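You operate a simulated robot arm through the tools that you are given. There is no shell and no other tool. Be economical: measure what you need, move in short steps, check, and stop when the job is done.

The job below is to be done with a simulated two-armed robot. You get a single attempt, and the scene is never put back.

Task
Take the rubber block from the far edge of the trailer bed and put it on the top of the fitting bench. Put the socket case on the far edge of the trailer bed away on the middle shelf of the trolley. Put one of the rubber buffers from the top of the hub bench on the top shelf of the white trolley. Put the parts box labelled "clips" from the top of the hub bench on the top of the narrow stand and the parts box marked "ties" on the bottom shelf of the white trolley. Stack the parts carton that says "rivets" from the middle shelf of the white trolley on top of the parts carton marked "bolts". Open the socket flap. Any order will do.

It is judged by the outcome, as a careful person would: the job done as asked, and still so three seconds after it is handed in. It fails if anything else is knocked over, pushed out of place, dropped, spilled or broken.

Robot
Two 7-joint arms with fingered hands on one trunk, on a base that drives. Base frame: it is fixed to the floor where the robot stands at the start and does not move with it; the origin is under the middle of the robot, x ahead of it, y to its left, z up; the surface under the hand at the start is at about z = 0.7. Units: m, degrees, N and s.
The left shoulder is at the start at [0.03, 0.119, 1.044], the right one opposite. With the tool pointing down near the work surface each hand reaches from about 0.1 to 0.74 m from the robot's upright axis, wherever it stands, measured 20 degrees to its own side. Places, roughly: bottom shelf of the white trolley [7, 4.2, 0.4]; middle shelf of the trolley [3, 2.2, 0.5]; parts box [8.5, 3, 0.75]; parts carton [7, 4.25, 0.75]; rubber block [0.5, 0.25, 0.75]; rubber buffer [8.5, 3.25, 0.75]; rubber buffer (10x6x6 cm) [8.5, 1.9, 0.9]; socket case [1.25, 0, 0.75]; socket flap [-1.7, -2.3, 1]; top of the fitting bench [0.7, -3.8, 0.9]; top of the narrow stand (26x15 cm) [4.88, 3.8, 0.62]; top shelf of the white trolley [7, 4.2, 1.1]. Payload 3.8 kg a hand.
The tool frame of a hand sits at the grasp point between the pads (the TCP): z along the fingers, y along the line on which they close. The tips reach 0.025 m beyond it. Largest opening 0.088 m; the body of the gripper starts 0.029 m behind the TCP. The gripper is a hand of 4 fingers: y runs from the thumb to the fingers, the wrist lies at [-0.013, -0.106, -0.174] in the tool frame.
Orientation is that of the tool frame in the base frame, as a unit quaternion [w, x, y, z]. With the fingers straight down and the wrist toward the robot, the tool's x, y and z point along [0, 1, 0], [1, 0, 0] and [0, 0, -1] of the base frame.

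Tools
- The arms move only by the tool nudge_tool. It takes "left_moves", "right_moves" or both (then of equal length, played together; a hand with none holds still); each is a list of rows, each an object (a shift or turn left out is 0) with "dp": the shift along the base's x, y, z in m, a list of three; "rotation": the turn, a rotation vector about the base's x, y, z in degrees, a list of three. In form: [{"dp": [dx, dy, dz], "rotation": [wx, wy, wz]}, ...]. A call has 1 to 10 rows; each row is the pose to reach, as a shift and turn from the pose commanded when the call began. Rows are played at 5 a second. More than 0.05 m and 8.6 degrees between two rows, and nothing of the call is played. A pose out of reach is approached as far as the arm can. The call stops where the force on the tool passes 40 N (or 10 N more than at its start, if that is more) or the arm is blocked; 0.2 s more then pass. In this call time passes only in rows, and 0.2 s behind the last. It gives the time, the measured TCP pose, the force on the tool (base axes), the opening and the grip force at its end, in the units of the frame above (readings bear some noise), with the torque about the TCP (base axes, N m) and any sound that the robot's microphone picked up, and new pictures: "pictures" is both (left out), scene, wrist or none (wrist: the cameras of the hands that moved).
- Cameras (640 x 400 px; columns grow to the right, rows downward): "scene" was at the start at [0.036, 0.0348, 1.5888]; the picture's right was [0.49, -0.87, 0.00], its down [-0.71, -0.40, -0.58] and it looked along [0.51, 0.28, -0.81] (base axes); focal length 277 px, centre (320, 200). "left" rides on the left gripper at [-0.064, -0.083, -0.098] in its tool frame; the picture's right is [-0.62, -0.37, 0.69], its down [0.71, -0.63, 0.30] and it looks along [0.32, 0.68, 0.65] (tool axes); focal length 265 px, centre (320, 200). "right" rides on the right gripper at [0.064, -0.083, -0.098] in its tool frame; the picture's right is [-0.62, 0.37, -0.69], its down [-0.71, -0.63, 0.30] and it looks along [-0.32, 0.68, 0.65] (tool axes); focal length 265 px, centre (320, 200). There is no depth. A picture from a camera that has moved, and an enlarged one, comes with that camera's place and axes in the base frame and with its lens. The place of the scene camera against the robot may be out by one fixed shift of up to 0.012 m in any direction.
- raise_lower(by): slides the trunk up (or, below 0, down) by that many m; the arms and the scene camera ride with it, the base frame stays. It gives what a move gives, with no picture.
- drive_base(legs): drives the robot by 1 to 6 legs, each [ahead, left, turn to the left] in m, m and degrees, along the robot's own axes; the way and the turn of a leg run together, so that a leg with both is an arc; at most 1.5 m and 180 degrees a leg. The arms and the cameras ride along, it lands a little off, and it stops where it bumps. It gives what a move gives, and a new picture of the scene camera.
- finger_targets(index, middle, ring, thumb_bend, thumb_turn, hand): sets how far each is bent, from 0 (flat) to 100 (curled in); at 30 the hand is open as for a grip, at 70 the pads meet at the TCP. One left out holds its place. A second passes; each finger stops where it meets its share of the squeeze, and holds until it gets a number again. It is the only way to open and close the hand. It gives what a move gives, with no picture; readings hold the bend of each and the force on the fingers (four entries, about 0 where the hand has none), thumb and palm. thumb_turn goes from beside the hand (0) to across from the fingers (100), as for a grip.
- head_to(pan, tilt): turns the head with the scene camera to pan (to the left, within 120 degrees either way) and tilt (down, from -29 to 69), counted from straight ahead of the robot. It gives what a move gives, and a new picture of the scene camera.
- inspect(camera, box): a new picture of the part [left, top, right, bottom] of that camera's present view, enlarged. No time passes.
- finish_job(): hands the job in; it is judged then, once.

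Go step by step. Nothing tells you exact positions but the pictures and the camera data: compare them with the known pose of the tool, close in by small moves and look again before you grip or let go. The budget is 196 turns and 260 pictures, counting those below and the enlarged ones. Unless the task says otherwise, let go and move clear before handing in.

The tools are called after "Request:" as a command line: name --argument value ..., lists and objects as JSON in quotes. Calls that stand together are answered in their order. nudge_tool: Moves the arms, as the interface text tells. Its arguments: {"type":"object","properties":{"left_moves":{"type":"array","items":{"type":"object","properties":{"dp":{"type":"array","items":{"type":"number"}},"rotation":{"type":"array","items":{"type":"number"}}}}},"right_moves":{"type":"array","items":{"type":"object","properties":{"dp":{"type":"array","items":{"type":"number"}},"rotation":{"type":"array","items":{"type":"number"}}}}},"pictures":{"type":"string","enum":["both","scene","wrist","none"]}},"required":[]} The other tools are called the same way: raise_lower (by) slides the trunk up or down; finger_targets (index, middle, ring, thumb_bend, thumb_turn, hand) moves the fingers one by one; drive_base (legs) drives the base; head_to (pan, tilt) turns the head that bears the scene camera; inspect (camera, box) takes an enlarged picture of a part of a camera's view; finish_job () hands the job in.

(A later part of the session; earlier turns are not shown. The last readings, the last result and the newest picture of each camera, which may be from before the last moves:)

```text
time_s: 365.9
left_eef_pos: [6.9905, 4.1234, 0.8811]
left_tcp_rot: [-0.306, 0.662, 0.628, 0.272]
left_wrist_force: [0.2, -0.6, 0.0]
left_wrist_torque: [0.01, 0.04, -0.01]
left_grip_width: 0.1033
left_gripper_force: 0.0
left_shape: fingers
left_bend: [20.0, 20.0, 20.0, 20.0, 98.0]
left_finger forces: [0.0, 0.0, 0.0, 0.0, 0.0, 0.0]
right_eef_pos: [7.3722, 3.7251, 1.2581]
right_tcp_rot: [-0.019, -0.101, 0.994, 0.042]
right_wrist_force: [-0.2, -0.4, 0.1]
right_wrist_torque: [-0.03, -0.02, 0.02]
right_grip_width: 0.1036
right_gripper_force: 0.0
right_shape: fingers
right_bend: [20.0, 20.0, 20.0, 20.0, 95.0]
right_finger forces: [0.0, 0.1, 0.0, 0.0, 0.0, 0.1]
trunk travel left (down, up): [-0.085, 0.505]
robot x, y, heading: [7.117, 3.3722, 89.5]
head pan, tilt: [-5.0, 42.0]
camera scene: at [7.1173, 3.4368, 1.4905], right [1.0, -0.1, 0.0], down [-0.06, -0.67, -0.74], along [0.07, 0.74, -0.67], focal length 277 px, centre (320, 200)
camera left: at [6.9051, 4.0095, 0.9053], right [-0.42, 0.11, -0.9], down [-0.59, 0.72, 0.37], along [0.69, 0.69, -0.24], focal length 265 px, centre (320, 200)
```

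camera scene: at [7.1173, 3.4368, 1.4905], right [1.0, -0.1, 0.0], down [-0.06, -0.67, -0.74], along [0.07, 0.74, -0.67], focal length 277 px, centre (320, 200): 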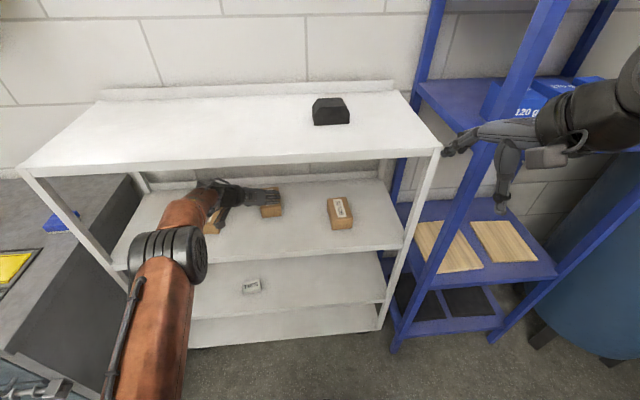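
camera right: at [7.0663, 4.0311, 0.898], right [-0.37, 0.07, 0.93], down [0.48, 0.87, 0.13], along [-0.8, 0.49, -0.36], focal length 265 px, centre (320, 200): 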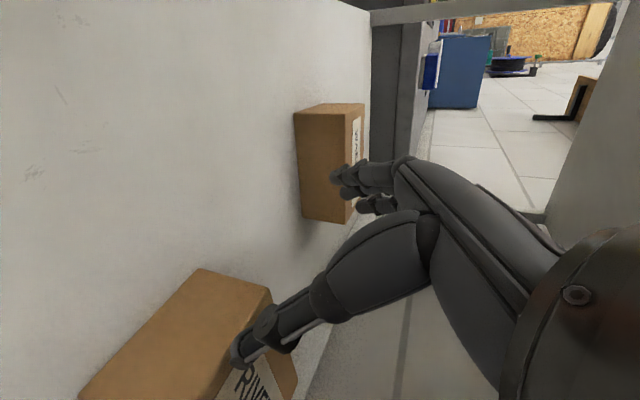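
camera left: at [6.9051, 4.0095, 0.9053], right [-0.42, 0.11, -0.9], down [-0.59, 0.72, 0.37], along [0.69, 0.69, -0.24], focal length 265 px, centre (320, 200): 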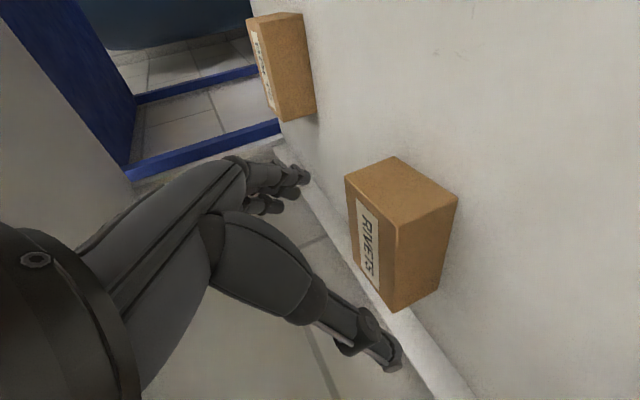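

Reconciling the two wrist cameras, the middle shelf is at z≈0.78 and RIVETS is centred at [7.017, 4.193], 6.7 x 10 x 4.5 cm. I'll shift over it, align the yaw, and come down around its sides.

Request:
nudge_tool --left_moves '[{"dp": [0.014, -0.005, 0.0], "rotation": [0, 0, 2.5]}, {"dp": [0.027, -0.005, 0.0], "rotation": [0, 0, 5]}, {"dp": [0.027, 0.01, -0.015], "rotation": [0, 0, 5]}, {"dp": [0.027, 0.025, -0.03], "rotation": [0, 0, 5]}]' --pictures "wrist"

Request:
inspect --camera "scene" --box '[190, 160, 310, 250]'

```text
time_s: 366.9
left_eef_pos: [7.0176, 4.1471, 0.8504]
left_tcp_rot: [-0.318, 0.633, 0.656, 0.261]
left_wrist_force: [0.3, 0.1, 0.2]
left_wrist_torque: [-0.01, -0.02, 0.0]
left_grip_width: 0.1034
left_gripper_force: 0.0
left_shape: fingers
left_bend: [20.0, 20.0, 20.0, 20.0, 98.0]
left_finger forces: [0.0, 0.0, 0.1, 0.1, 0.0, 0.0]
right_eef_pos: [7.3722, 3.7258, 1.2574]
right_tcp_rot: [-0.019, -0.1, 0.994, 0.042]
right_wrist_force: [-0.8, -0.2, -0.3]
right_wrist_torque: [0.01, -0.03, -0.03]
right_grip_width: 0.1037
right_gripper_force: 0.1
right_shape: fingers
right_bend: [20.0, 20.0, 20.0, 20.0, 95.0]
right_finger forces: [0.0, 0.1, 0.1, 0.0, 0.1, 0.0]
trunk travel left (down, up): [-0.085, 0.505]
robot x, y, heading: [7.1165, 3.3723, 89.5]
head pan, tilt: [-5.0, 42.0]
camera left: at [6.9435, 4.0264, 0.8735], right [-0.43, 0.08, -0.9], down [-0.65, 0.66, 0.37], along [0.62, 0.75, -0.23], focal length 265 px, centre (320, 200)
```

left: 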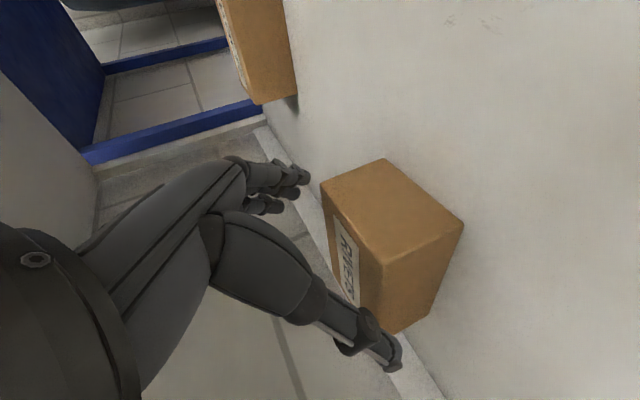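

```text
4.44 times, centred on (250, 205) of scene
camera zoom: at [7.1171, 3.4365, 1.4905], right [1.0, -0.1, 0.0], down [-0.06, -0.67, -0.74], along [0.07, 0.74, -0.67], focal length 1233 px, centre (631, 178)
```

zoom: 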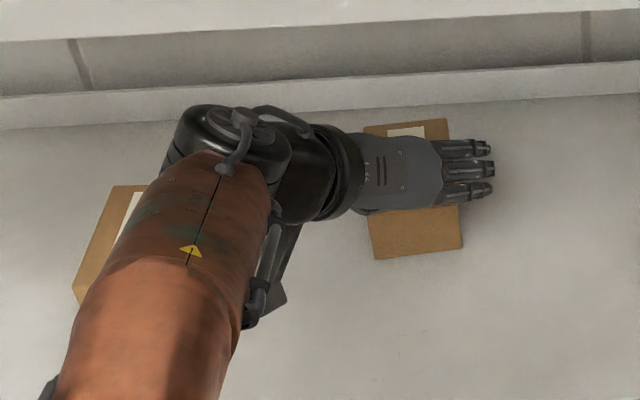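

Everything is consistent. Final approach around the carton.

Request:
nudge_tool --left_moves '[{"dp": [0.002, 0.01, -0.01]}, {"dp": [0.003, 0.02, -0.02]}, {"dp": [0.003, 0.028, -0.028]}]' --pictures "wrist"

```text
time_s: 367.7
left_eef_pos: [7.0132, 4.1455, 0.833]
left_tcp_rot: [-0.319, 0.632, 0.656, 0.261]
left_wrist_force: [-0.7, -0.1, -0.2]
left_wrist_torque: [-0.02, 0.04, -0.02]
left_grip_width: 0.1035
left_gripper_force: 0.1
left_shape: fingers
left_bend: [20.0, 20.0, 20.0, 20.0, 98.0]
left_finger forces: [0.0, 0.0, 0.0, 0.1, 0.0, 0.0]
left hand out of reach, approached as far as the arm can: row 1, 2, 3
right_eef_pos: [7.371, 3.7253, 1.2568]
right_tcp_rot: [-0.02, -0.1, 0.994, 0.042]
right_wrist_force: [0.1, -0.6, 0.1]
right_wrist_torque: [-0.02, -0.01, -0.02]
right_grip_width: 0.1039
right_gripper_force: 0.1
right_shape: fingers
right_bend: [20.0, 20.0, 20.0, 20.0, 95.0]
right_finger forces: [0.0, 0.0, 0.1, 0.0, 0.0, 0.0]
trunk travel left (down, up): [-0.085, 0.505]
robot x, y, heading: [7.1165, 3.3752, 89.5]
head pan, tilt: [-5.0, 42.0]
camera left: at [6.9384, 4.0254, 0.857], right [-0.43, 0.08, -0.9], down [-0.65, 0.66, 0.37], along [0.62, 0.75, -0.23], focal length 265 px, centre (320, 200)
```

left: 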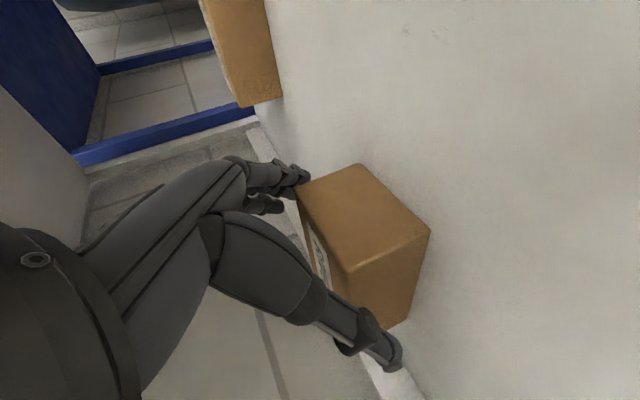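

At reach limit; I'll drive the base 3.5 cm forward for the last bit.

Request:
drive_base --legs '[[0.04, -0.006, 0]]'

Request:
nudge_tool --left_moves '[{"dp": [0.002, 0, -0.006]}, {"dp": [0.003, 0, -0.012]}]' --pictures "wrist"

```text
time_s: 368.6
left_eef_pos: [7.0199, 4.1884, 0.8324]
left_tcp_rot: [-0.318, 0.633, 0.657, 0.259]
left_wrist_force: [0.3, 0.3, 0.4]
left_wrist_torque: [0.01, 0.0, 0.01]
left_grip_width: 0.1033
left_gripper_force: 0.0
left_shape: fingers
left_bend: [20.0, 20.0, 20.0, 20.0, 98.0]
left_finger forces: [0.0, 0.0, 0.0, 0.0, 0.0, 0.0]
right_eef_pos: [7.3783, 3.769, 1.2565]
right_tcp_rot: [-0.019, -0.1, 0.994, 0.041]
right_wrist_force: [-0.2, 0.0, -0.2]
right_wrist_torque: [-0.06, 0.01, -0.01]
right_grip_width: 0.104
right_gripper_force: 0.0
right_shape: fingers
right_bend: [20.0, 20.0, 20.0, 20.0, 95.0]
right_finger forces: [0.0, 0.1, 0.0, 0.0, 0.0, 0.1]
trunk travel left (down, up): [-0.085, 0.505]
robot x, y, heading: [7.1241, 3.4133, 89.6]
head pan, tilt: [-5.0, 42.0]
camera scene: at [7.1242, 3.4798, 1.4904], right [1.0, -0.09, 0.0], down [-0.06, -0.67, -0.74], along [0.07, 0.74, -0.67], focal length 277 px, centre (320, 200)
```

scene: 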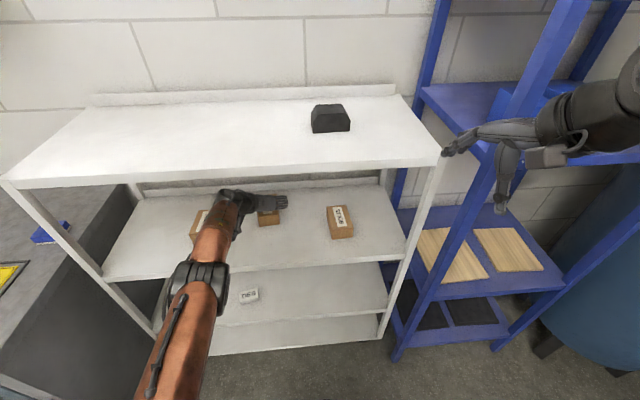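

```text
time_s: 369.2
left_eef_pos: [7.0243, 4.1837, 0.8232]
left_tcp_rot: [-0.319, 0.632, 0.656, 0.261]
left_wrist_force: [-0.1, 0.9, 4.0]
left_wrist_torque: [-0.05, 0.12, -0.07]
left_grip_width: 0.1053
left_gripper_force: 1.7
left_shape: fingers
left_bend: [20.0, 20.0, 20.0, 18.0, 99.0]
left_finger forces: [0.1, 0.1, 0.1, 0.0, 3.5, 0.1]
left hand out of reach, approached as far as the arm can: row 2
right_eef_pos: [7.3778, 3.766, 1.2576]
right_tcp_rot: [-0.019, -0.1, 0.994, 0.043]
right_wrist_force: [0.3, 0.6, -0.2]
right_wrist_torque: [-0.01, 0.0, -0.03]
right_grip_width: 0.1039
right_gripper_force: 0.0
right_shape: fingers
right_bend: [20.0, 20.0, 20.0, 20.0, 95.0]
right_finger forces: [0.0, 0.0, 0.0, 0.0, 0.0, 0.1]
trunk travel left (down, up): [-0.085, 0.505]
robot x, y, heading: [7.1198, 3.4168, 89.4]
head pan, tilt: [-5.0, 42.0]
camera left: at [6.9498, 4.0627, 0.8466], right [-0.43, 0.08, -0.9], down [-0.65, 0.66, 0.37], along [0.62, 0.75, -0.23], focal length 265 px, centre (320, 200)
```

left: 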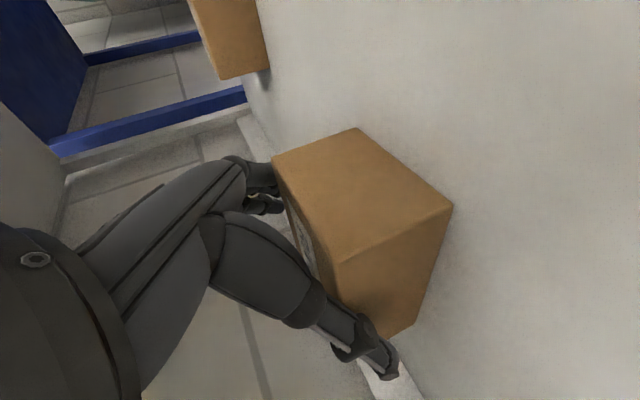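

The thumb just touches the shelf beside the carton and fingers are on the far side. Close.

Request:
finger_targets --hand "left" --index 70 --middle 70 --ring 60 --thumb_bend 70

Request:
nudge_tool --left_moves '[{"dp": [0, 0, 0.012]}, {"dp": [0, 0, 0.024]}, {"dp": [0, 0, 0.036]}, {"dp": [0, 0, 0.048]}]' --pictures "wrist"

```text
time_s: 370.2
left_eef_pos: [7.0257, 4.1834, 0.8244]
left_tcp_rot: [-0.319, 0.632, 0.656, 0.261]
left_wrist_force: [-0.4, 3.4, 14.5]
left_wrist_torque: [-0.23, 0.19, -0.15]
left_grip_width: 0.0721
left_gripper_force: 35.8
left_shape: fingers
left_bend: [37.0, 49.0, 49.0, 39.0, 99.0]
left_finger forces: [20.6, 7.3, 7.6, 0.0, 35.9, 0.0]
right_eef_pos: [7.3784, 3.7652, 1.2586]
right_tcp_rot: [-0.019, -0.099, 0.994, 0.043]
right_wrist_force: [-0.2, -0.4, 0.6]
right_wrist_torque: [0.0, 0.01, -0.05]
right_grip_width: 0.104
right_gripper_force: 0.0
right_shape: fingers
right_bend: [20.0, 20.0, 20.0, 20.0, 95.0]
right_finger forces: [0.0, 0.1, 0.1, 0.0, 0.0, 0.1]
trunk travel left (down, up): [-0.085, 0.505]
robot x, y, heading: [7.1245, 3.4139, 89.5]
head pan, tilt: [-5.0, 42.0]
```

```text
time_s: 371.2
left_eef_pos: [7.0254, 4.1835, 0.8717]
left_tcp_rot: [-0.318, 0.633, 0.656, 0.26]
left_wrist_force: [0.4, -0.2, -2.6]
left_wrist_torque: [-0.02, -0.02, 0.03]
left_grip_width: 0.0713
left_gripper_force: 29.3
left_shape: fingers
left_bend: [37.0, 50.0, 51.0, 41.0, 94.0]
left_finger forces: [18.4, 6.0, 5.7, 0.0, 28.4, 0.0]
right_eef_pos: [7.3779, 3.7663, 1.2578]
right_tcp_rot: [-0.019, -0.099, 0.994, 0.042]
right_wrist_force: [0.0, -0.8, -0.8]
right_wrist_torque: [0.01, 0.03, 0.02]
right_grip_width: 0.1038
right_gripper_force: 0.2
right_shape: fingers
right_bend: [20.0, 20.0, 20.0, 20.0, 95.0]
right_finger forces: [0.0, 0.1, 0.0, 0.0, 0.1, 0.0]
trunk travel left (down, up): [-0.085, 0.505]
robot x, y, heading: [7.1198, 3.4179, 89.6]
head pan, tilt: [-5.0, 42.0]
camera left: at [6.9509, 4.0627, 0.895], right [-0.43, 0.08, -0.9], down [-0.65, 0.66, 0.37], along [0.62, 0.75, -0.23], focal length 265 px, centre (320, 200)
```

left: 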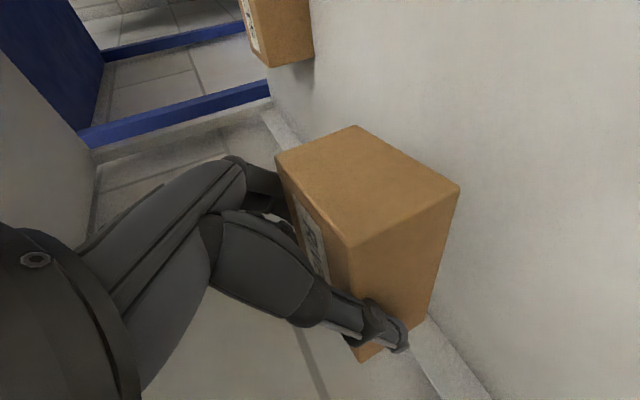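

RIVETS is lifted. BOLTS is centred near [7.255, 4.112]. I'll raise a bit and strafe the base so RIVETS comes over BOLTS.

Request:
nudge_tool --left_moves '[{"dp": [0, -0.01, 0.01]}, {"dp": [0, -0.02, 0.018], "rotation": [0, 0, -2]}]' --pictures "none"

Request:
drive_base --legs '[[-0.058, -0.18, 0]]'

Request:
inspect --camera "left" --box '[0, 0, 640, 400]'

Request:
inspect --camera "scene" --box '[230, 150, 390, 270]'

```text
time_s: 371.8
left_eef_pos: [7.0242, 4.1643, 0.8879]
left_tcp_rot: [-0.313, 0.645, 0.645, 0.266]
left_wrist_force: [-0.5, -1.0, -3.6]
left_wrist_torque: [0.01, -0.01, 0.02]
left_grip_width: 0.0713
left_gripper_force: 29.4
left_shape: fingers
left_bend: [37.0, 50.0, 51.0, 41.0, 94.0]
left_finger forces: [18.4, 6.0, 5.7, 0.1, 28.3, 0.1]
right_eef_pos: [7.3767, 3.7672, 1.2583]
right_tcp_rot: [-0.019, -0.1, 0.994, 0.041]
right_wrist_force: [0.9, 0.4, -0.5]
right_wrist_torque: [0.0, 0.04, 0.02]
right_grip_width: 0.1038
right_gripper_force: 0.1
right_shape: fingers
right_bend: [20.0, 20.0, 20.0, 20.0, 95.0]
right_finger forces: [0.0, 0.0, 0.0, 0.0, 0.0, 0.0]
trunk travel left (down, up): [-0.085, 0.505]
robot x, y, heading: [7.1208, 3.4136, 89.4]
head pan, tilt: [-5.0, 42.0]
```

```text
time_s: 373.3
left_eef_pos: [7.1998, 4.1044, 0.8885]
left_tcp_rot: [-0.316, 0.643, 0.646, 0.264]
left_wrist_force: [0.4, -0.7, -1.7]
left_wrist_torque: [-0.03, 0.0, 0.0]
left_grip_width: 0.0715
left_gripper_force: 29.2
left_shape: fingers
left_bend: [37.0, 50.0, 51.0, 41.0, 94.0]
left_finger forces: [18.2, 6.1, 5.7, 0.0, 28.2, 0.0]
right_eef_pos: [7.5555, 3.708, 1.2573]
right_tcp_rot: [-0.02, -0.102, 0.994, 0.042]
right_wrist_force: [-0.3, -0.2, 0.4]
right_wrist_torque: [0.01, 0.02, 0.0]
right_grip_width: 0.1039
right_gripper_force: 0.0
right_shape: fingers
right_bend: [20.0, 20.0, 20.0, 20.0, 95.0]
right_finger forces: [0.0, 0.0, 0.1, 0.1, 0.0, 0.1]
trunk travel left (down, up): [-0.085, 0.505]
robot x, y, heading: [7.3033, 3.3541, 89.8]
head pan, tilt: [-5.0, 42.0]
camera scene: at [7.3032, 3.4177, 1.4906], right [1.0, -0.09, 0.0], down [-0.06, -0.67, -0.74], along [0.07, 0.74, -0.67], focal length 277 px, centre (320, 200)
```

scene: 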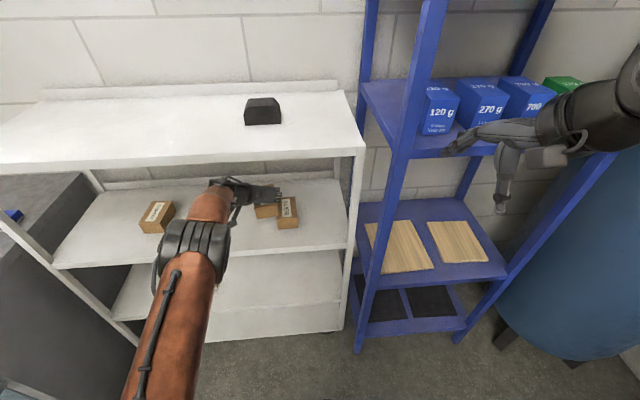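

```text
1.00 times, centred on (320, 200) of left (not enlarged: the box is as wide or as high as the picture)
camera zoom: at [7.1215, 3.9857, 0.9119], right [-0.43, 0.09, -0.9], down [-0.63, 0.68, 0.37], along [0.65, 0.73, -0.23], focal length 265 px, centre (320, 200)
```

zoom: 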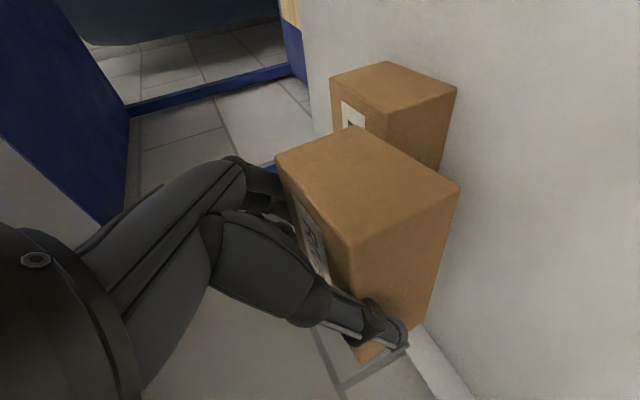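

```text
3.33 times, centred on (310, 210) of scene
camera zoom: at [7.3032, 3.4177, 1.4906], right [1.0, -0.09, 0.0], down [-0.06, -0.67, -0.74], along [0.07, 0.74, -0.67], focal length 925 px, centre (353, 167)
```

zoom: 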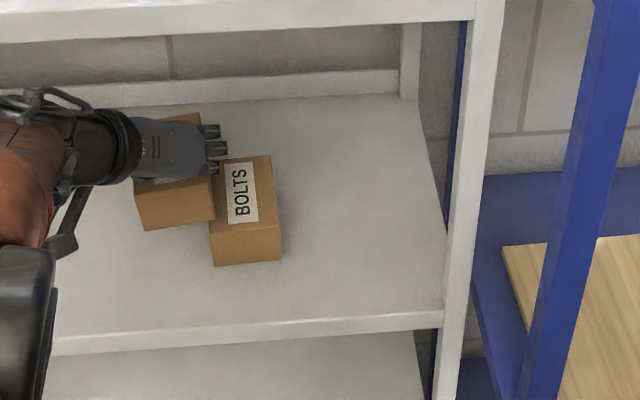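

BOLTS' front edge is from [7.229, 4.061] to [7.297, 4.066]; RIVETS must go 6.2 cm right and turn about -5°. I'll do that with the arm.

Request:
nudge_tool --left_moves '[{"dp": [0.02, 0, 0], "rotation": [0, 0, -2]}, {"dp": [0.04, 0.001, 0], "rotation": [0, 0, -4]}, {"dp": [0.062, 0.002, 0], "rotation": [0, 0, -5]}]' --pictures "wrist"

Request:
inspect --camera "scene" --box '[230, 150, 390, 270]'

```text
time_s: 374.1
left_eef_pos: [7.2621, 4.1038, 0.8858]
left_tcp_rot: [-0.303, 0.67, 0.619, 0.277]
left_wrist_force: [0.4, 1.0, -2.6]
left_wrist_torque: [-0.04, -0.01, 0.02]
left_grip_width: 0.0712
left_gripper_force: 29.6
left_shape: fingers
left_bend: [37.0, 50.0, 51.0, 42.0, 94.0]
left_finger forces: [18.0, 6.0, 5.7, 0.0, 28.0, 0.0]
right_eef_pos: [7.5561, 3.7077, 1.2577]
right_tcp_rot: [-0.019, -0.102, 0.994, 0.041]
right_wrist_force: [0.7, 0.1, 0.6]
right_wrist_torque: [-0.01, 0.02, 0.0]
right_grip_width: 0.1038
right_gripper_force: 0.1
right_shape: fingers
right_bend: [20.0, 20.0, 20.0, 20.0, 95.0]
right_finger forces: [0.0, 0.0, 0.1, 0.1, 0.0, 0.1]
trunk travel left (down, up): [-0.085, 0.505]
robot x, y, heading: [7.3004, 3.3601, 89.9]
head pan, tilt: [-5.0, 42.0]
camera left: at [7.1735, 3.9925, 0.9105], right [-0.42, 0.13, -0.9], down [-0.57, 0.73, 0.37], along [0.71, 0.67, -0.23], focal length 265 px, centre (320, 200)
```

left: 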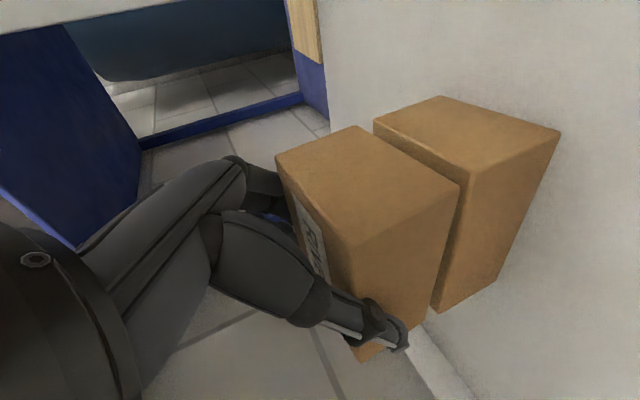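

```text
3.33 times, centred on (310, 210) of scene
camera zoom: at [7.3023, 3.4182, 1.4906], right [1.0, -0.09, 0.0], down [-0.06, -0.67, -0.74], along [0.07, 0.74, -0.67], focal length 925 px, centre (353, 167)
```

zoom: 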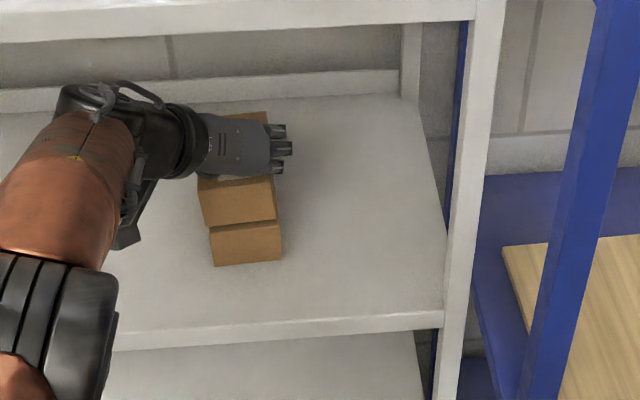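

The front edges now coincide within a few millimetres. Lower gently onto BOLTS.

Request:
nudge_tool --left_moves '[{"dp": [0.004, 0.001, -0.004]}, {"dp": [0.004, 0.001, -0.008]}, {"dp": [0.004, 0.001, -0.012]}, {"dp": [0.004, 0.001, -0.015]}]' --pictures "wrist"

```text
time_s: 375.1
left_eef_pos: [7.2664, 4.1069, 0.8765]
left_tcp_rot: [-0.304, 0.669, 0.618, 0.281]
left_wrist_force: [1.5, -1.1, 10.3]
left_wrist_torque: [-0.21, 0.45, 0.3]
left_grip_width: 0.0715
left_gripper_force: 36.9
left_shape: fingers
left_bend: [36.0, 50.0, 50.0, 41.0, 96.0]
left_finger forces: [22.2, 6.9, 7.4, 0.0, 37.0, 0.0]
right_eef_pos: [7.5547, 3.7057, 1.2585]
right_tcp_rot: [-0.019, -0.102, 0.994, 0.043]
right_wrist_force: [-1.2, 0.0, -0.4]
right_wrist_torque: [0.0, 0.0, 0.01]
right_grip_width: 0.1038
right_gripper_force: 0.1
right_shape: fingers
right_bend: [20.0, 20.0, 20.0, 20.0, 95.0]
right_finger forces: [0.1, 0.1, 0.1, 0.0, 0.0, 0.0]
trunk travel left (down, up): [-0.085, 0.505]
robot x, y, heading: [7.3027, 3.3541, 89.7]
head pan, tilt: [-5.0, 42.0]
camera left: at [7.1778, 3.995, 0.8993], right [-0.42, 0.13, -0.9], down [-0.57, 0.73, 0.37], along [0.71, 0.67, -0.23], focal length 265 px, centre (320, 200)
```

left: 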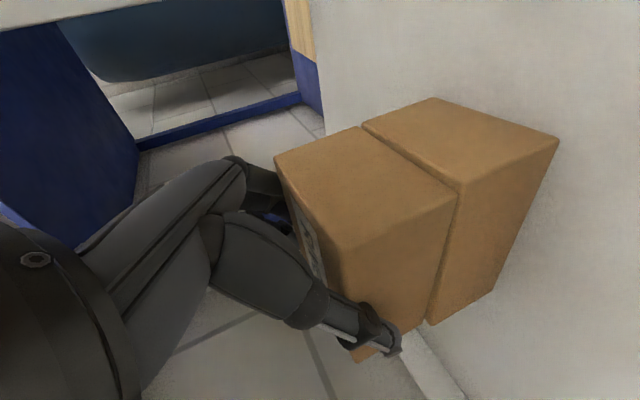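

RIVETS rests on BOLTS. Release and withdraw backward-upward along the finger axis.

Request:
finger_targets --hand "left" --index 22 --middle 22 --ring 22 --thumb_bend 22

Request:
nudge_tool --left_moves '[{"dp": [0, -0.012, 0.01]}, {"dp": [0, -0.03, 0.022]}, {"dp": [0, -0.055, 0.03]}, {"dp": [0, -0.09, 0.035]}, {"dp": [0, -0.13, 0.035]}, {"dp": [0, -0.17, 0.035]}]' --pictures "both"

```text
time_s: 376.1
left_eef_pos: [7.2655, 4.1063, 0.8741]
left_tcp_rot: [-0.303, 0.67, 0.618, 0.277]
left_wrist_force: [-0.7, 0.3, 3.2]
left_wrist_torque: [-0.03, 0.07, 0.02]
left_grip_width: 0.1014
left_gripper_force: 1.6
left_shape: fingers
left_bend: [22.0, 22.0, 22.0, 21.0, 98.0]
left_finger forces: [0.6, 0.0, 0.0, 0.0, 2.5, 0.0]
right_eef_pos: [7.5538, 3.7086, 1.259]
right_tcp_rot: [-0.019, -0.103, 0.994, 0.042]
right_wrist_force: [-0.4, 0.0, -0.3]
right_wrist_torque: [0.04, -0.02, -0.01]
right_grip_width: 0.104
right_gripper_force: 0.0
right_shape: fingers
right_bend: [20.0, 20.0, 20.0, 20.0, 95.0]
right_finger forces: [0.0, 0.1, 0.0, 0.1, 0.1, 0.0]
trunk travel left (down, up): [-0.085, 0.505]
robot x, y, heading: [7.301, 3.354, 89.7]
head pan, tilt: [-5.0, 42.0]
```

```text
time_s: 377.5
left_eef_pos: [7.2659, 3.9378, 0.9104]
left_tcp_rot: [-0.303, 0.67, 0.618, 0.277]
left_wrist_force: [0.2, -0.8, 0.2]
left_wrist_torque: [-0.03, -0.02, 0.01]
left_grip_width: 0.1002
left_gripper_force: 0.1
left_shape: fingers
left_bend: [22.0, 22.0, 22.0, 22.0, 98.0]
left_finger forces: [0.1, 0.0, 0.0, 0.0, 0.0, 0.0]
right_eef_pos: [7.5553, 3.7078, 1.2584]
right_tcp_rot: [-0.02, -0.102, 0.994, 0.043]
right_wrist_force: [0.4, 0.7, 0.7]
right_wrist_torque: [-0.03, 0.0, -0.01]
right_grip_width: 0.104
right_gripper_force: 0.1
right_shape: fingers
right_bend: [20.0, 20.0, 20.0, 20.0, 95.0]
right_finger forces: [0.1, 0.1, 0.1, 0.1, 0.0, 0.0]
trunk travel left (down, up): [-0.085, 0.505]
robot x, y, heading: [7.3053, 3.358, 89.8]
head pan, tilt: [-5.0, 42.0]
camera scene: at [7.3016, 3.4169, 1.4906], right [1.0, -0.09, 0.0], down [-0.06, -0.67, -0.74], along [0.07, 0.74, -0.67], focal length 277 px, centre (320, 200)
camera left: at [7.1775, 3.826, 0.9331], right [-0.42, 0.13, -0.9], down [-0.57, 0.73, 0.37], along [0.71, 0.67, -0.23], focal length 265 px, centre (320, 200)
```

scene: 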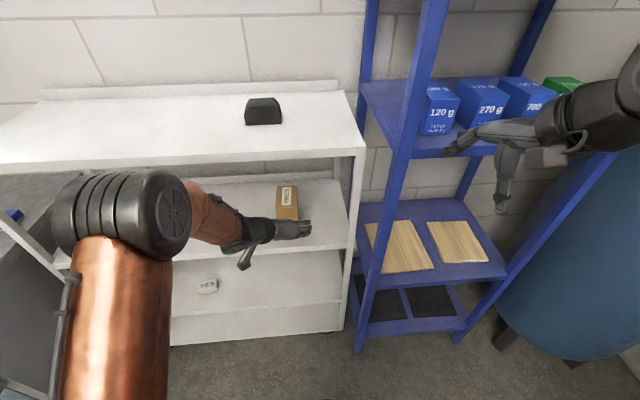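
left: 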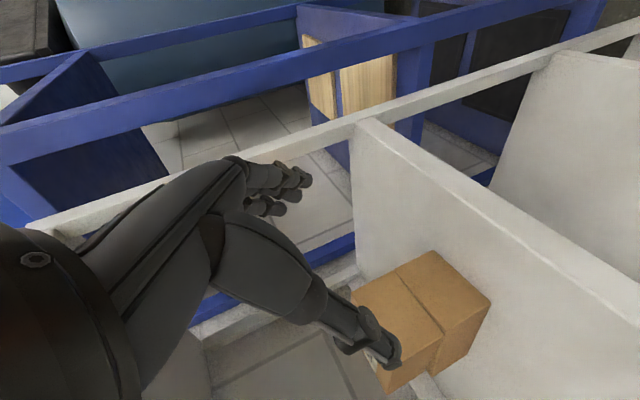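

RIVETS sits squarely on BOLTS. I'll back off, restore the left hand's normal pose, and double-check the trolley.

Request:
drive_base --legs '[[-0.4, 0, 0]]'

Request:
nudge_tool --left_moves '[{"dp": [0, -0.02, 0.01], "rotation": [-8, 0, 0]}, {"dp": [0, -0.04, 0.02], "rotation": [-16, 0, 0]}, {"dp": [-0.01, -0.06, 0.03], "rotation": [-24, 0, 0]}, {"dp": [-0.02, -0.08, 0.04], "rotation": [-32, 0, 0]}, {"dp": [-0.03, -0.1, 0.05], "rotation": [-40, 0, 0]}, {"dp": [-0.04, -0.12, 0.06], "rotation": [-47, 0, 0]}]' --pictures "none"

Request:
nudge_tool --left_moves '[{"dp": [-0.01, 0, 0.01], "rotation": [0, 0, 8.5]}, {"dp": [-0.02, 0, 0.02], "rotation": [0, 0, 17]}, {"dp": [-0.03, 0, 0.03], "rotation": [0, 0, 25.5]}, {"dp": [-0.04, 0, 0.04], "rotation": [0, 0, 34]}, {"dp": [-0.05, 0, 0.05], "rotation": [0, 0, 42.5]}, {"dp": [-0.06, 0, 0.06], "rotation": [0, 0, 51]}, {"dp": [-0.07, 0, 0.07], "rotation": [0, 0, 59.5]}, {"dp": [-0.08, 0, 0.08], "rotation": [0, 0, 68]}, {"dp": [-0.09, 0, 0.09], "rotation": [0, 0, 76.5]}, {"dp": [-0.1, 0, 0.1], "rotation": [0, 0, 85]}]' --pictures "none"

Request:
inspect --camera "scene" --box '[120, 60, 400, 260]'

```text
time_s: 380.0
left_eef_pos: [7.2607, 3.5335, 0.9092]
left_tcp_rot: [-0.305, 0.665, 0.623, 0.276]
left_wrist_force: [0.3, 0.4, -0.7]
left_wrist_torque: [0.03, 0.03, -0.02]
left_grip_width: 0.1003
left_gripper_force: 0.1
left_shape: fingers
left_bend: [22.0, 22.0, 22.0, 22.0, 98.0]
left_finger forces: [0.0, 0.0, 0.0, 0.0, 0.0, 0.0]
right_eef_pos: [7.5509, 3.3064, 1.2578]
right_tcp_rot: [-0.019, -0.11, 0.993, 0.042]
right_wrist_force: [-0.4, -0.8, -0.2]
right_wrist_torque: [0.02, 0.02, 0.0]
right_grip_width: 0.1039
right_gripper_force: 0.1
right_shape: fingers
right_bend: [20.0, 20.0, 20.0, 20.0, 95.0]
right_finger forces: [0.1, 0.0, 0.1, 0.1, 0.0, 0.0]
trunk travel left (down, up): [-0.085, 0.505]
robot x, y, heading: [7.3049, 2.951, 90.7]
head pan, tilt: [-5.0, 42.0]
camera scene: at [7.3027, 3.0127, 1.4907], right [1.0, -0.08, 0.0], down [-0.05, -0.67, -0.74], along [0.06, 0.74, -0.67], focal length 277 px, centre (320, 200)
```

scene: 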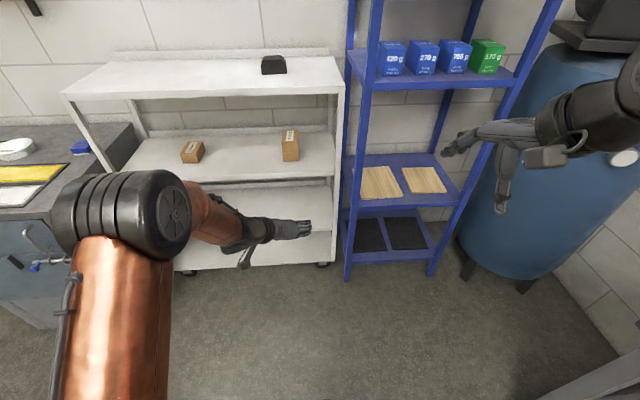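

```text
time_s: 381.4
left_eef_pos: [7.22, 3.4156, 0.9696]
left_tcp_rot: [-0.012, 0.732, 0.681, 0.004]
left_wrist_force: [-0.4, -0.6, -0.1]
left_wrist_torque: [0.02, -0.01, -0.01]
left_grip_width: 0.1004
left_gripper_force: 0.0
left_shape: fingers
left_bend: [22.0, 22.0, 22.0, 22.0, 98.0]
left_finger forces: [0.0, 0.0, 0.1, 0.1, 0.0, 0.0]
right_eef_pos: [7.5506, 3.3078, 1.2568]
right_tcp_rot: [-0.019, -0.109, 0.993, 0.041]
right_wrist_force: [0.1, -0.5, -0.3]
right_wrist_torque: [-0.01, -0.01, -0.01]
right_grip_width: 0.1038
right_gripper_force: 0.0
right_shape: fingers
right_bend: [20.0, 20.0, 20.0, 20.0, 95.0]
right_finger forces: [0.1, 0.0, 0.0, 0.0, 0.1, 0.0]
trunk travel left (down, up): [-0.085, 0.505]
robot x, y, heading: [7.3053, 2.9512, 90.5]
head pan, tilt: [-5.0, 42.0]
```

```text
time_s: 383.6
left_eef_pos: [7.1208, 3.413, 1.0684]
left_tcp_rot: [-0.014, 0.079, 0.997, -0.005]
left_wrist_force: [-0.3, -0.2, 0.5]
left_wrist_torque: [0.0, 0.02, 0.0]
left_grip_width: 0.1005
left_gripper_force: 0.0
left_shape: fingers
left_bend: [22.0, 22.0, 22.0, 22.0, 98.0]
left_finger forces: [0.1, 0.0, 0.1, 0.0, 0.1, 0.0]
right_eef_pos: [7.5521, 3.3073, 1.2566]
right_tcp_rot: [-0.021, -0.11, 0.993, 0.041]
right_wrist_force: [0.3, 0.6, -0.3]
right_wrist_torque: [-0.01, 0.01, -0.02]
right_grip_width: 0.1037
right_gripper_force: 0.0
right_shape: fingers
right_bend: [20.0, 20.0, 20.0, 20.0, 95.0]
right_finger forces: [0.0, 0.0, 0.1, 0.0, 0.1, 0.0]
trunk travel left (down, up): [-0.085, 0.505]
robot x, y, heading: [7.3036, 2.9508, 90.7]
head pan, tilt: [-5.0, 42.0]
```

```text
2.00 times, centred on (260, 160) of scene
camera zoom: at [7.3036, 3.0137, 1.4906], right [1.0, -0.08, 0.0], down [-0.05, -0.67, -0.74], along [0.06, 0.74, -0.67], focal length 555 px, centre (440, 280)
```

zoom: 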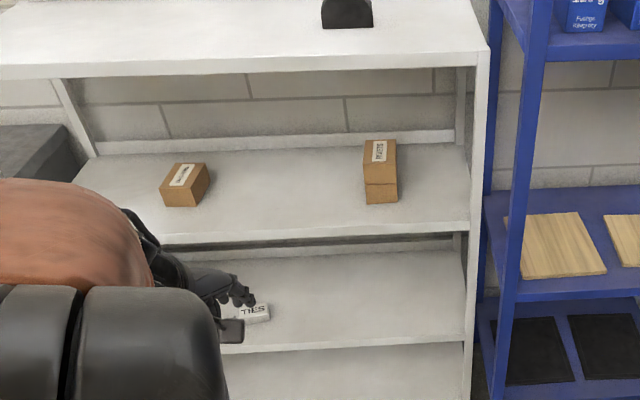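

The stack is tidy and TIES, WASHERS and the buffer are as they should be. Now to the hub bench for CLIPS, near [8.18, 3.165].

Request:
raise_lower --by 0.14

Request:
drive_base --legs '[[0, 0, -90.7], [0.3, 0.33, 0]]'

Request:
head_to --pan -5 --tilt 52

```text
time_s: 385.3
left_eef_pos: [7.1199, 3.414, 1.2094]
left_tcp_rot: [-0.014, 0.08, 0.997, -0.006]
left_wrist_force: [-0.7, 0.2, 0.4]
left_wrist_torque: [0.01, -0.02, 0.01]
left_grip_width: 0.1003
left_gripper_force: 0.1
left_shape: fingers
left_bend: [22.0, 22.0, 22.0, 22.0, 98.0]
left_finger forces: [0.0, 0.1, 0.1, 0.0, 0.1, 0.1]
right_eef_pos: [7.5512, 3.3079, 1.397]
right_tcp_rot: [-0.02, -0.11, 0.993, 0.042]
right_wrist_force: [0.8, -0.3, 0.2]
right_wrist_torque: [0.03, -0.02, 0.01]
right_grip_width: 0.104
right_gripper_force: 0.0
right_shape: fingers
right_bend: [20.0, 20.0, 20.0, 20.0, 95.0]
right_finger forces: [0.0, 0.0, 0.1, 0.0, 0.1, 0.0]
trunk travel left (down, up): [-0.225, 0.365]
robot x, y, heading: [7.3055, 2.9521, 90.8]
head pan, tilt: [-5.0, 42.0]
```

```text
time_s: 391.8
left_eef_pos: [8.0495, 3.4893, 1.2082]
left_tcp_rot: [-0.014, 0.756, 0.654, 0.005]
left_wrist_force: [0.0, 0.1, 0.0]
left_wrist_torque: [0.01, 0.0, 0.01]
left_grip_width: 0.1002
left_gripper_force: 0.1
left_shape: fingers
left_bend: [22.0, 22.0, 22.0, 22.0, 98.0]
left_finger forces: [0.0, 0.0, 0.1, 0.0, 0.0, 0.0]
right_eef_pos: [7.9509, 3.0559, 1.3969]
right_tcp_rot: [0.015, 0.619, 0.784, 0.043]
right_wrist_force: [0.2, 0.0, -0.9]
right_wrist_torque: [-0.02, 0.04, 0.0]
right_grip_width: 0.1037
right_gripper_force: 0.0
right_shape: fingers
right_bend: [20.0, 20.0, 20.0, 20.0, 95.0]
right_finger forces: [0.0, 0.0, 0.0, 0.1, 0.0, 0.0]
trunk travel left (down, up): [-0.225, 0.365]
robot x, y, heading: [7.5913, 3.2956, 1.3]
head pan, tilt: [-5.0, 42.0]
camera scene: at [7.6461, 3.2921, 1.6306], right [-0.06, -1.0, 0.0], down [-0.67, 0.04, -0.74], along [0.74, -0.05, -0.67], focal length 277 px, centre (320, 200)
```

scene: 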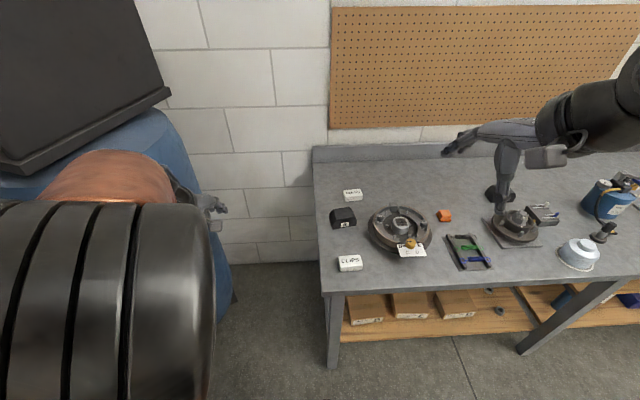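

```text
time_s: 392.6
left_eef_pos: [8.0489, 3.489, 1.2084]
left_tcp_rot: [-0.014, 0.756, 0.654, 0.005]
left_wrist_force: [-0.4, -0.5, 0.1]
left_wrist_torque: [0.0, -0.02, 0.0]
left_grip_width: 0.1
left_gripper_force: 0.1
left_shape: fingers
left_bend: [22.0, 22.0, 22.0, 22.0, 98.0]
left_finger forces: [0.0, 0.0, 0.0, 0.0, 0.0, 0.0]
right_eef_pos: [7.9494, 3.0556, 1.3978]
right_tcp_rot: [0.017, 0.62, 0.783, 0.042]
right_wrist_force: [-0.2, 0.1, 0.3]
right_wrist_torque: [-0.03, 0.02, -0.02]
right_grip_width: 0.1039
right_gripper_force: 0.0
right_shape: fingers
right_bend: [20.0, 20.0, 20.0, 20.0, 95.0]
right_finger forces: [0.0, 0.0, 0.0, 0.0, 0.1, 0.0]
trunk travel left (down, up): [-0.225, 0.365]
robot x, y, heading: [7.5881, 3.2978, 1.5]
head pan, tilt: [-5.0, 52.0]
camera scene: at [7.637, 3.2919, 1.6168], right [-0.06, -1.0, 0.0], down [-0.79, 0.05, -0.62], along [0.61, -0.04, -0.79], focal length 277 px, centre (320, 200)
```

scene: 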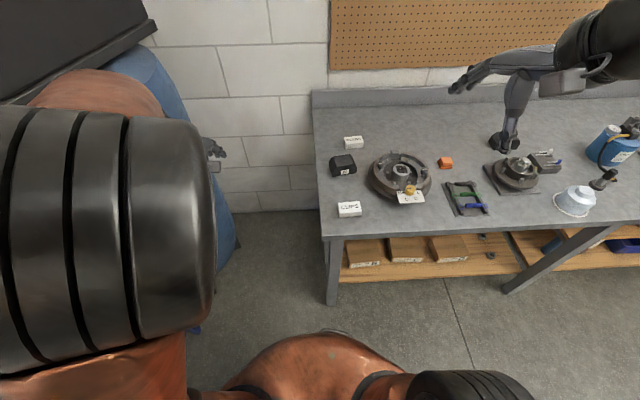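

CLIPS is at about [8.188, 3.156]. I'll bring the right hand over it, aligned.

Request:
nudge_tool --right_moves '[{"dp": [0.0235, 0.01, -0.0415], "rotation": [0, 0, -1]}, {"dp": [0.047, 0.02, -0.083], "rotation": [0, 0, -2]}, {"dp": [0.0705, 0.03, -0.1245], "rotation": [0, 0, -3]}, {"dp": [0.094, 0.04, -0.166], "rotation": [0, 0, -4]}, {"dp": [0.1175, 0.05, -0.2075], "rotation": [0, 0, -5]}, {"dp": [0.141, 0.06, -0.249], "rotation": [0, 0, -6]}, {"dp": [0.1645, 0.07, -0.2905], "rotation": [0, 0, -7]}, {"dp": [0.188, 0.08, -0.332], "rotation": [0, 0, -7]}, {"dp": [0.2115, 0.09, -0.3735], "rotation": [0, 0, -7]}, {"dp": [0.235, 0.1, -0.415], "rotation": [0, 0, -7]}]' --pictures "none"

Request:
finger_targets --hand "right" --index 30 --middle 30 --ring 30 --thumb_bend 30

Request:
inspect --camera "right" --box '[0, 0, 640, 400]'

```text
time_s: 394.8
left_eef_pos: [8.0509, 3.4886, 1.2086]
left_tcp_rot: [-0.015, 0.756, 0.654, 0.004]
left_wrist_force: [0.5, 0.7, -0.1]
left_wrist_torque: [0.02, 0.03, 0.02]
left_grip_width: 0.1002
left_gripper_force: 0.0
left_shape: fingers
left_bend: [22.0, 22.0, 22.0, 22.0, 98.0]
left_finger forces: [0.0, 0.0, 0.1, 0.1, 0.0, 0.0]
right_eef_pos: [8.1857, 3.154, 0.9811]
right_tcp_rot: [0.017, 0.667, 0.744, 0.043]
right_wrist_force: [0.6, -0.2, -0.7]
right_wrist_torque: [0.02, 0.03, -0.01]
right_grip_width: 0.1038
right_gripper_force: 0.1
right_shape: fingers
right_bend: [20.0, 20.0, 20.0, 20.0, 95.0]
right_finger forces: [0.0, 0.1, 0.0, 0.0, 0.1, 0.0]
trunk travel left (down, up): [-0.225, 0.365]
robot x, y, heading: [7.5904, 3.2972, 1.4]
head pan, tilt: [-5.0, 52.0]
```

```text
time_s: 395.8
left_eef_pos: [8.0508, 3.4904, 1.2076]
left_tcp_rot: [-0.014, 0.756, 0.654, 0.006]
left_wrist_force: [0.3, 0.5, -1.2]
left_wrist_torque: [-0.01, 0.0, -0.02]
left_grip_width: 0.1003
left_gripper_force: 0.1
left_shape: fingers
left_bend: [22.0, 22.0, 22.0, 22.0, 98.0]
left_finger forces: [0.0, 0.0, 0.1, 0.0, 0.0, 0.0]
right_eef_pos: [8.1844, 3.1537, 0.9838]
right_tcp_rot: [0.018, 0.665, 0.745, 0.042]
right_wrist_force: [0.1, -0.4, -0.1]
right_wrist_torque: [0.02, 0.02, -0.03]
right_grip_width: 0.0854
right_gripper_force: 0.1
right_shape: fingers
right_bend: [30.0, 30.0, 30.0, 30.0, 95.0]
right_finger forces: [0.0, 0.1, 0.0, 0.0, 0.1, 0.0]
trunk travel left (down, up): [-0.225, 0.365]
robot x, y, heading: [7.5891, 3.2975, 1.7]
head pan, tilt: [-5.0, 52.0]
```

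```text
1.00 times, centred on (320, 200) of right (not enlarged: the box is as wide or as high as the picture)
camera zoom: at [8.0865, 3.2045, 1.0755], right [0.38, -0.6, 0.7], down [-0.52, -0.77, -0.38], along [0.77, -0.22, -0.6], focal length 265 px, centre (320, 200)
```

zoom: 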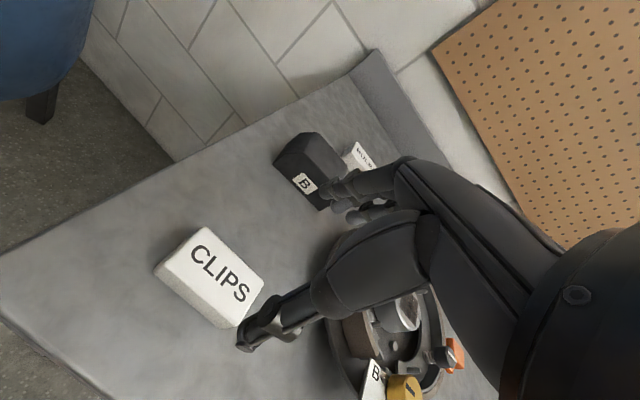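

CLIPS is at [8.205, 3.154], yaw about 11°. Shift 2 cm forward, small turn, then down.

Request:
nudge_tool --right_moves '[{"dp": [0.01, 0, -0.02], "rotation": [0, 0, 2]}, {"dp": [0.02, 0.001, -0.05], "rotation": [0, 0, 4.5]}, {"dp": [0.02, 0.001, -0.08], "rotation": [0, 0, 4.5]}, {"dp": [0.02, 0.001, -0.1], "rotation": [0, 0, 4.5]}, {"dp": [0.02, 0.001, -0.112], "rotation": [0, 0, 4.5]}]' --pictures "wrist"

```text
time_s: 396.9
left_eef_pos: [8.0517, 3.4897, 1.2079]
left_tcp_rot: [-0.014, 0.756, 0.654, 0.006]
left_wrist_force: [-0.1, -0.7, -0.4]
left_wrist_torque: [0.01, -0.01, 0.01]
left_grip_width: 0.1002
left_gripper_force: 0.1
left_shape: fingers
left_bend: [22.0, 22.0, 22.0, 22.0, 98.0]
left_finger forces: [0.0, 0.0, 0.1, 0.0, 0.1, 0.1]
right_eef_pos: [8.205, 3.1577, 0.8715]
right_tcp_rot: [0.017, 0.637, 0.77, 0.043]
right_wrist_force: [-0.8, -0.1, 0.6]
right_wrist_torque: [0.01, 0.05, -0.02]
right_grip_width: 0.0852
right_gripper_force: 0.1
right_shape: fingers
right_bend: [30.0, 30.0, 30.0, 30.0, 95.0]
right_finger forces: [0.0, 0.1, 0.0, 0.0, 0.2, 0.0]
trunk travel left (down, up): [-0.225, 0.365]
robot x, y, heading: [7.5858, 3.2998, 1.7]
head pan, tilt: [-5.0, 52.0]
camera right: at [8.1034, 3.1996, 0.9633], right [0.42, -0.57, 0.7], down [-0.46, -0.8, -0.38], along [0.78, -0.16, -0.6], focal length 265 px, centre (320, 200)
```

right: 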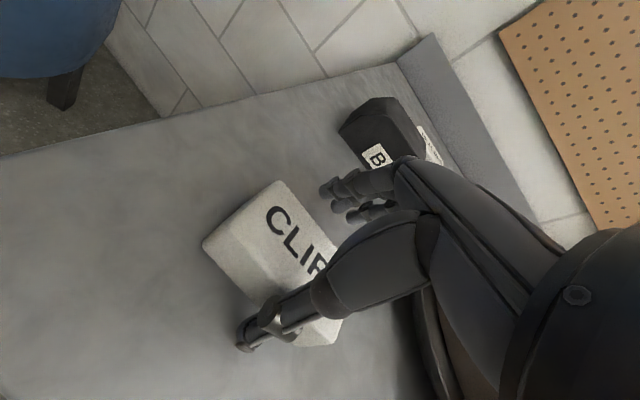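

The hand straddles CLIPS. Lower 5 mm, close and lift.

Request:
nudge_tool --right_moves '[{"dp": [0, 0, -0.006]}]' --pictures "none"

Request:
finger_targets --hand "right" --index 70 --middle 70 --ring 70 --thumb_bend 70

Request:
nudge_tool --right_moves '[{"dp": [0, 0, 0.03]}, {"dp": [0, 0, 0.07]}, {"dp": [-0.03, 0, 0.1]}, {"dp": [-0.07, 0, 0.12]}, {"dp": [-0.11, 0, 0.13]}, {"dp": [-0.15, 0, 0.14]}]' --pictures "wrist"

```text
time_s: 397.4
left_eef_pos: [8.0495, 3.4899, 1.2077]
left_tcp_rot: [-0.014, 0.757, 0.654, 0.005]
left_wrist_force: [0.0, -0.4, 0.3]
left_wrist_torque: [0.01, 0.0, -0.02]
left_grip_width: 0.1004
left_gripper_force: 0.0
left_shape: fingers
left_bend: [22.0, 22.0, 22.0, 22.0, 98.0]
left_finger forces: [0.0, 0.0, 0.0, 0.1, 0.0, 0.0]
right_eef_pos: [8.2053, 3.1578, 0.865]
right_tcp_rot: [0.017, 0.636, 0.77, 0.044]
right_wrist_force: [1.9, 0.0, 7.2]
right_wrist_torque: [-0.02, 0.31, 0.0]
right_grip_width: 0.0865
right_gripper_force: 3.6
right_shape: fingers
right_bend: [30.0, 30.0, 30.0, 28.0, 95.0]
right_finger forces: [0.0, 0.1, 0.0, 0.0, 7.5, 0.0]
trunk travel left (down, up): [-0.225, 0.365]
robot x, y, heading: [7.5846, 3.3011, 1.9]
head pan, tilt: [-5.0, 52.0]
```

```text
time_s: 398.4
left_eef_pos: [8.049, 3.4911, 1.2096]
left_tcp_rot: [-0.013, 0.756, 0.654, 0.005]
left_wrist_force: [-0.3, -0.2, 0.1]
left_wrist_torque: [-0.01, 0.01, -0.01]
left_grip_width: 0.1003
left_gripper_force: 0.1
left_shape: fingers
left_bend: [22.0, 22.0, 22.0, 22.0, 98.0]
left_finger forces: [0.1, 0.1, 0.0, 0.1, 0.0, 0.1]
right_eef_pos: [8.2051, 3.1582, 0.8667]
right_tcp_rot: [0.018, 0.636, 0.77, 0.045]
right_wrist_force: [3.6, 2.8, 20.8]
right_wrist_torque: [-0.09, 0.54, -0.05]
right_grip_width: 0.0455
right_gripper_force: 17.1
right_shape: fingers
right_bend: [65.0, 67.0, 68.0, 34.0, 98.0]
right_finger forces: [3.4, 6.4, 1.8, 0.0, 21.8, 0.0]
trunk travel left (down, up): [-0.225, 0.365]
robot x, y, heading: [7.5919, 3.2962, 1.5]
head pan, tilt: [-5.0, 52.0]
```

```text
time_s: 399.8
left_eef_pos: [8.0488, 3.4897, 1.2092]
left_tcp_rot: [-0.014, 0.756, 0.654, 0.005]
left_wrist_force: [0.2, -0.8, -1.2]
left_wrist_torque: [0.0, -0.03, 0.02]
left_grip_width: 0.1005
left_gripper_force: 0.0
left_shape: fingers
left_bend: [22.0, 22.0, 22.0, 22.0, 98.0]
left_finger forces: [0.0, 0.0, 0.0, 0.0, 0.0, 0.0]
right_eef_pos: [8.0538, 3.1611, 1.006]
right_tcp_rot: [0.017, 0.637, 0.77, 0.043]
right_wrist_force: [-0.4, 0.0, -1.2]
right_wrist_torque: [-0.02, -0.04, 0.01]
right_grip_width: 0.043
right_gripper_force: 8.4
right_shape: fingers
right_bend: [64.0, 67.0, 67.0, 37.0, 99.0]
right_finger forces: [3.1, 2.6, 2.2, 0.1, 8.1, 0.0]
trunk travel left (down, up): [-0.225, 0.365]
robot x, y, heading: [7.5903, 3.3003, 1.3]
head pan, tilt: [-5.0, 52.0]
camera right: at [7.9517, 3.2033, 1.0985], right [0.42, -0.57, 0.7], down [-0.46, -0.8, -0.38], along [0.78, -0.16, -0.6], focal length 265 px, centre (320, 200)
```

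right: 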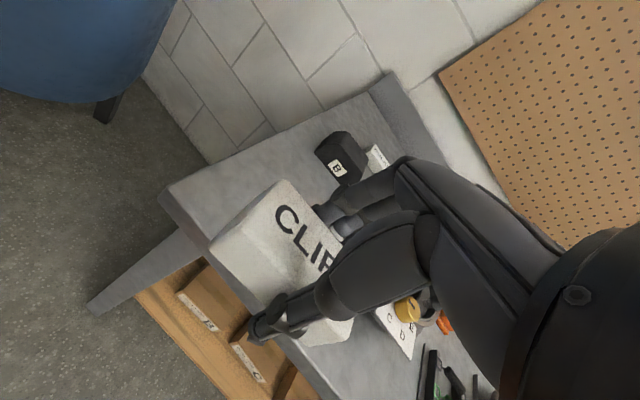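

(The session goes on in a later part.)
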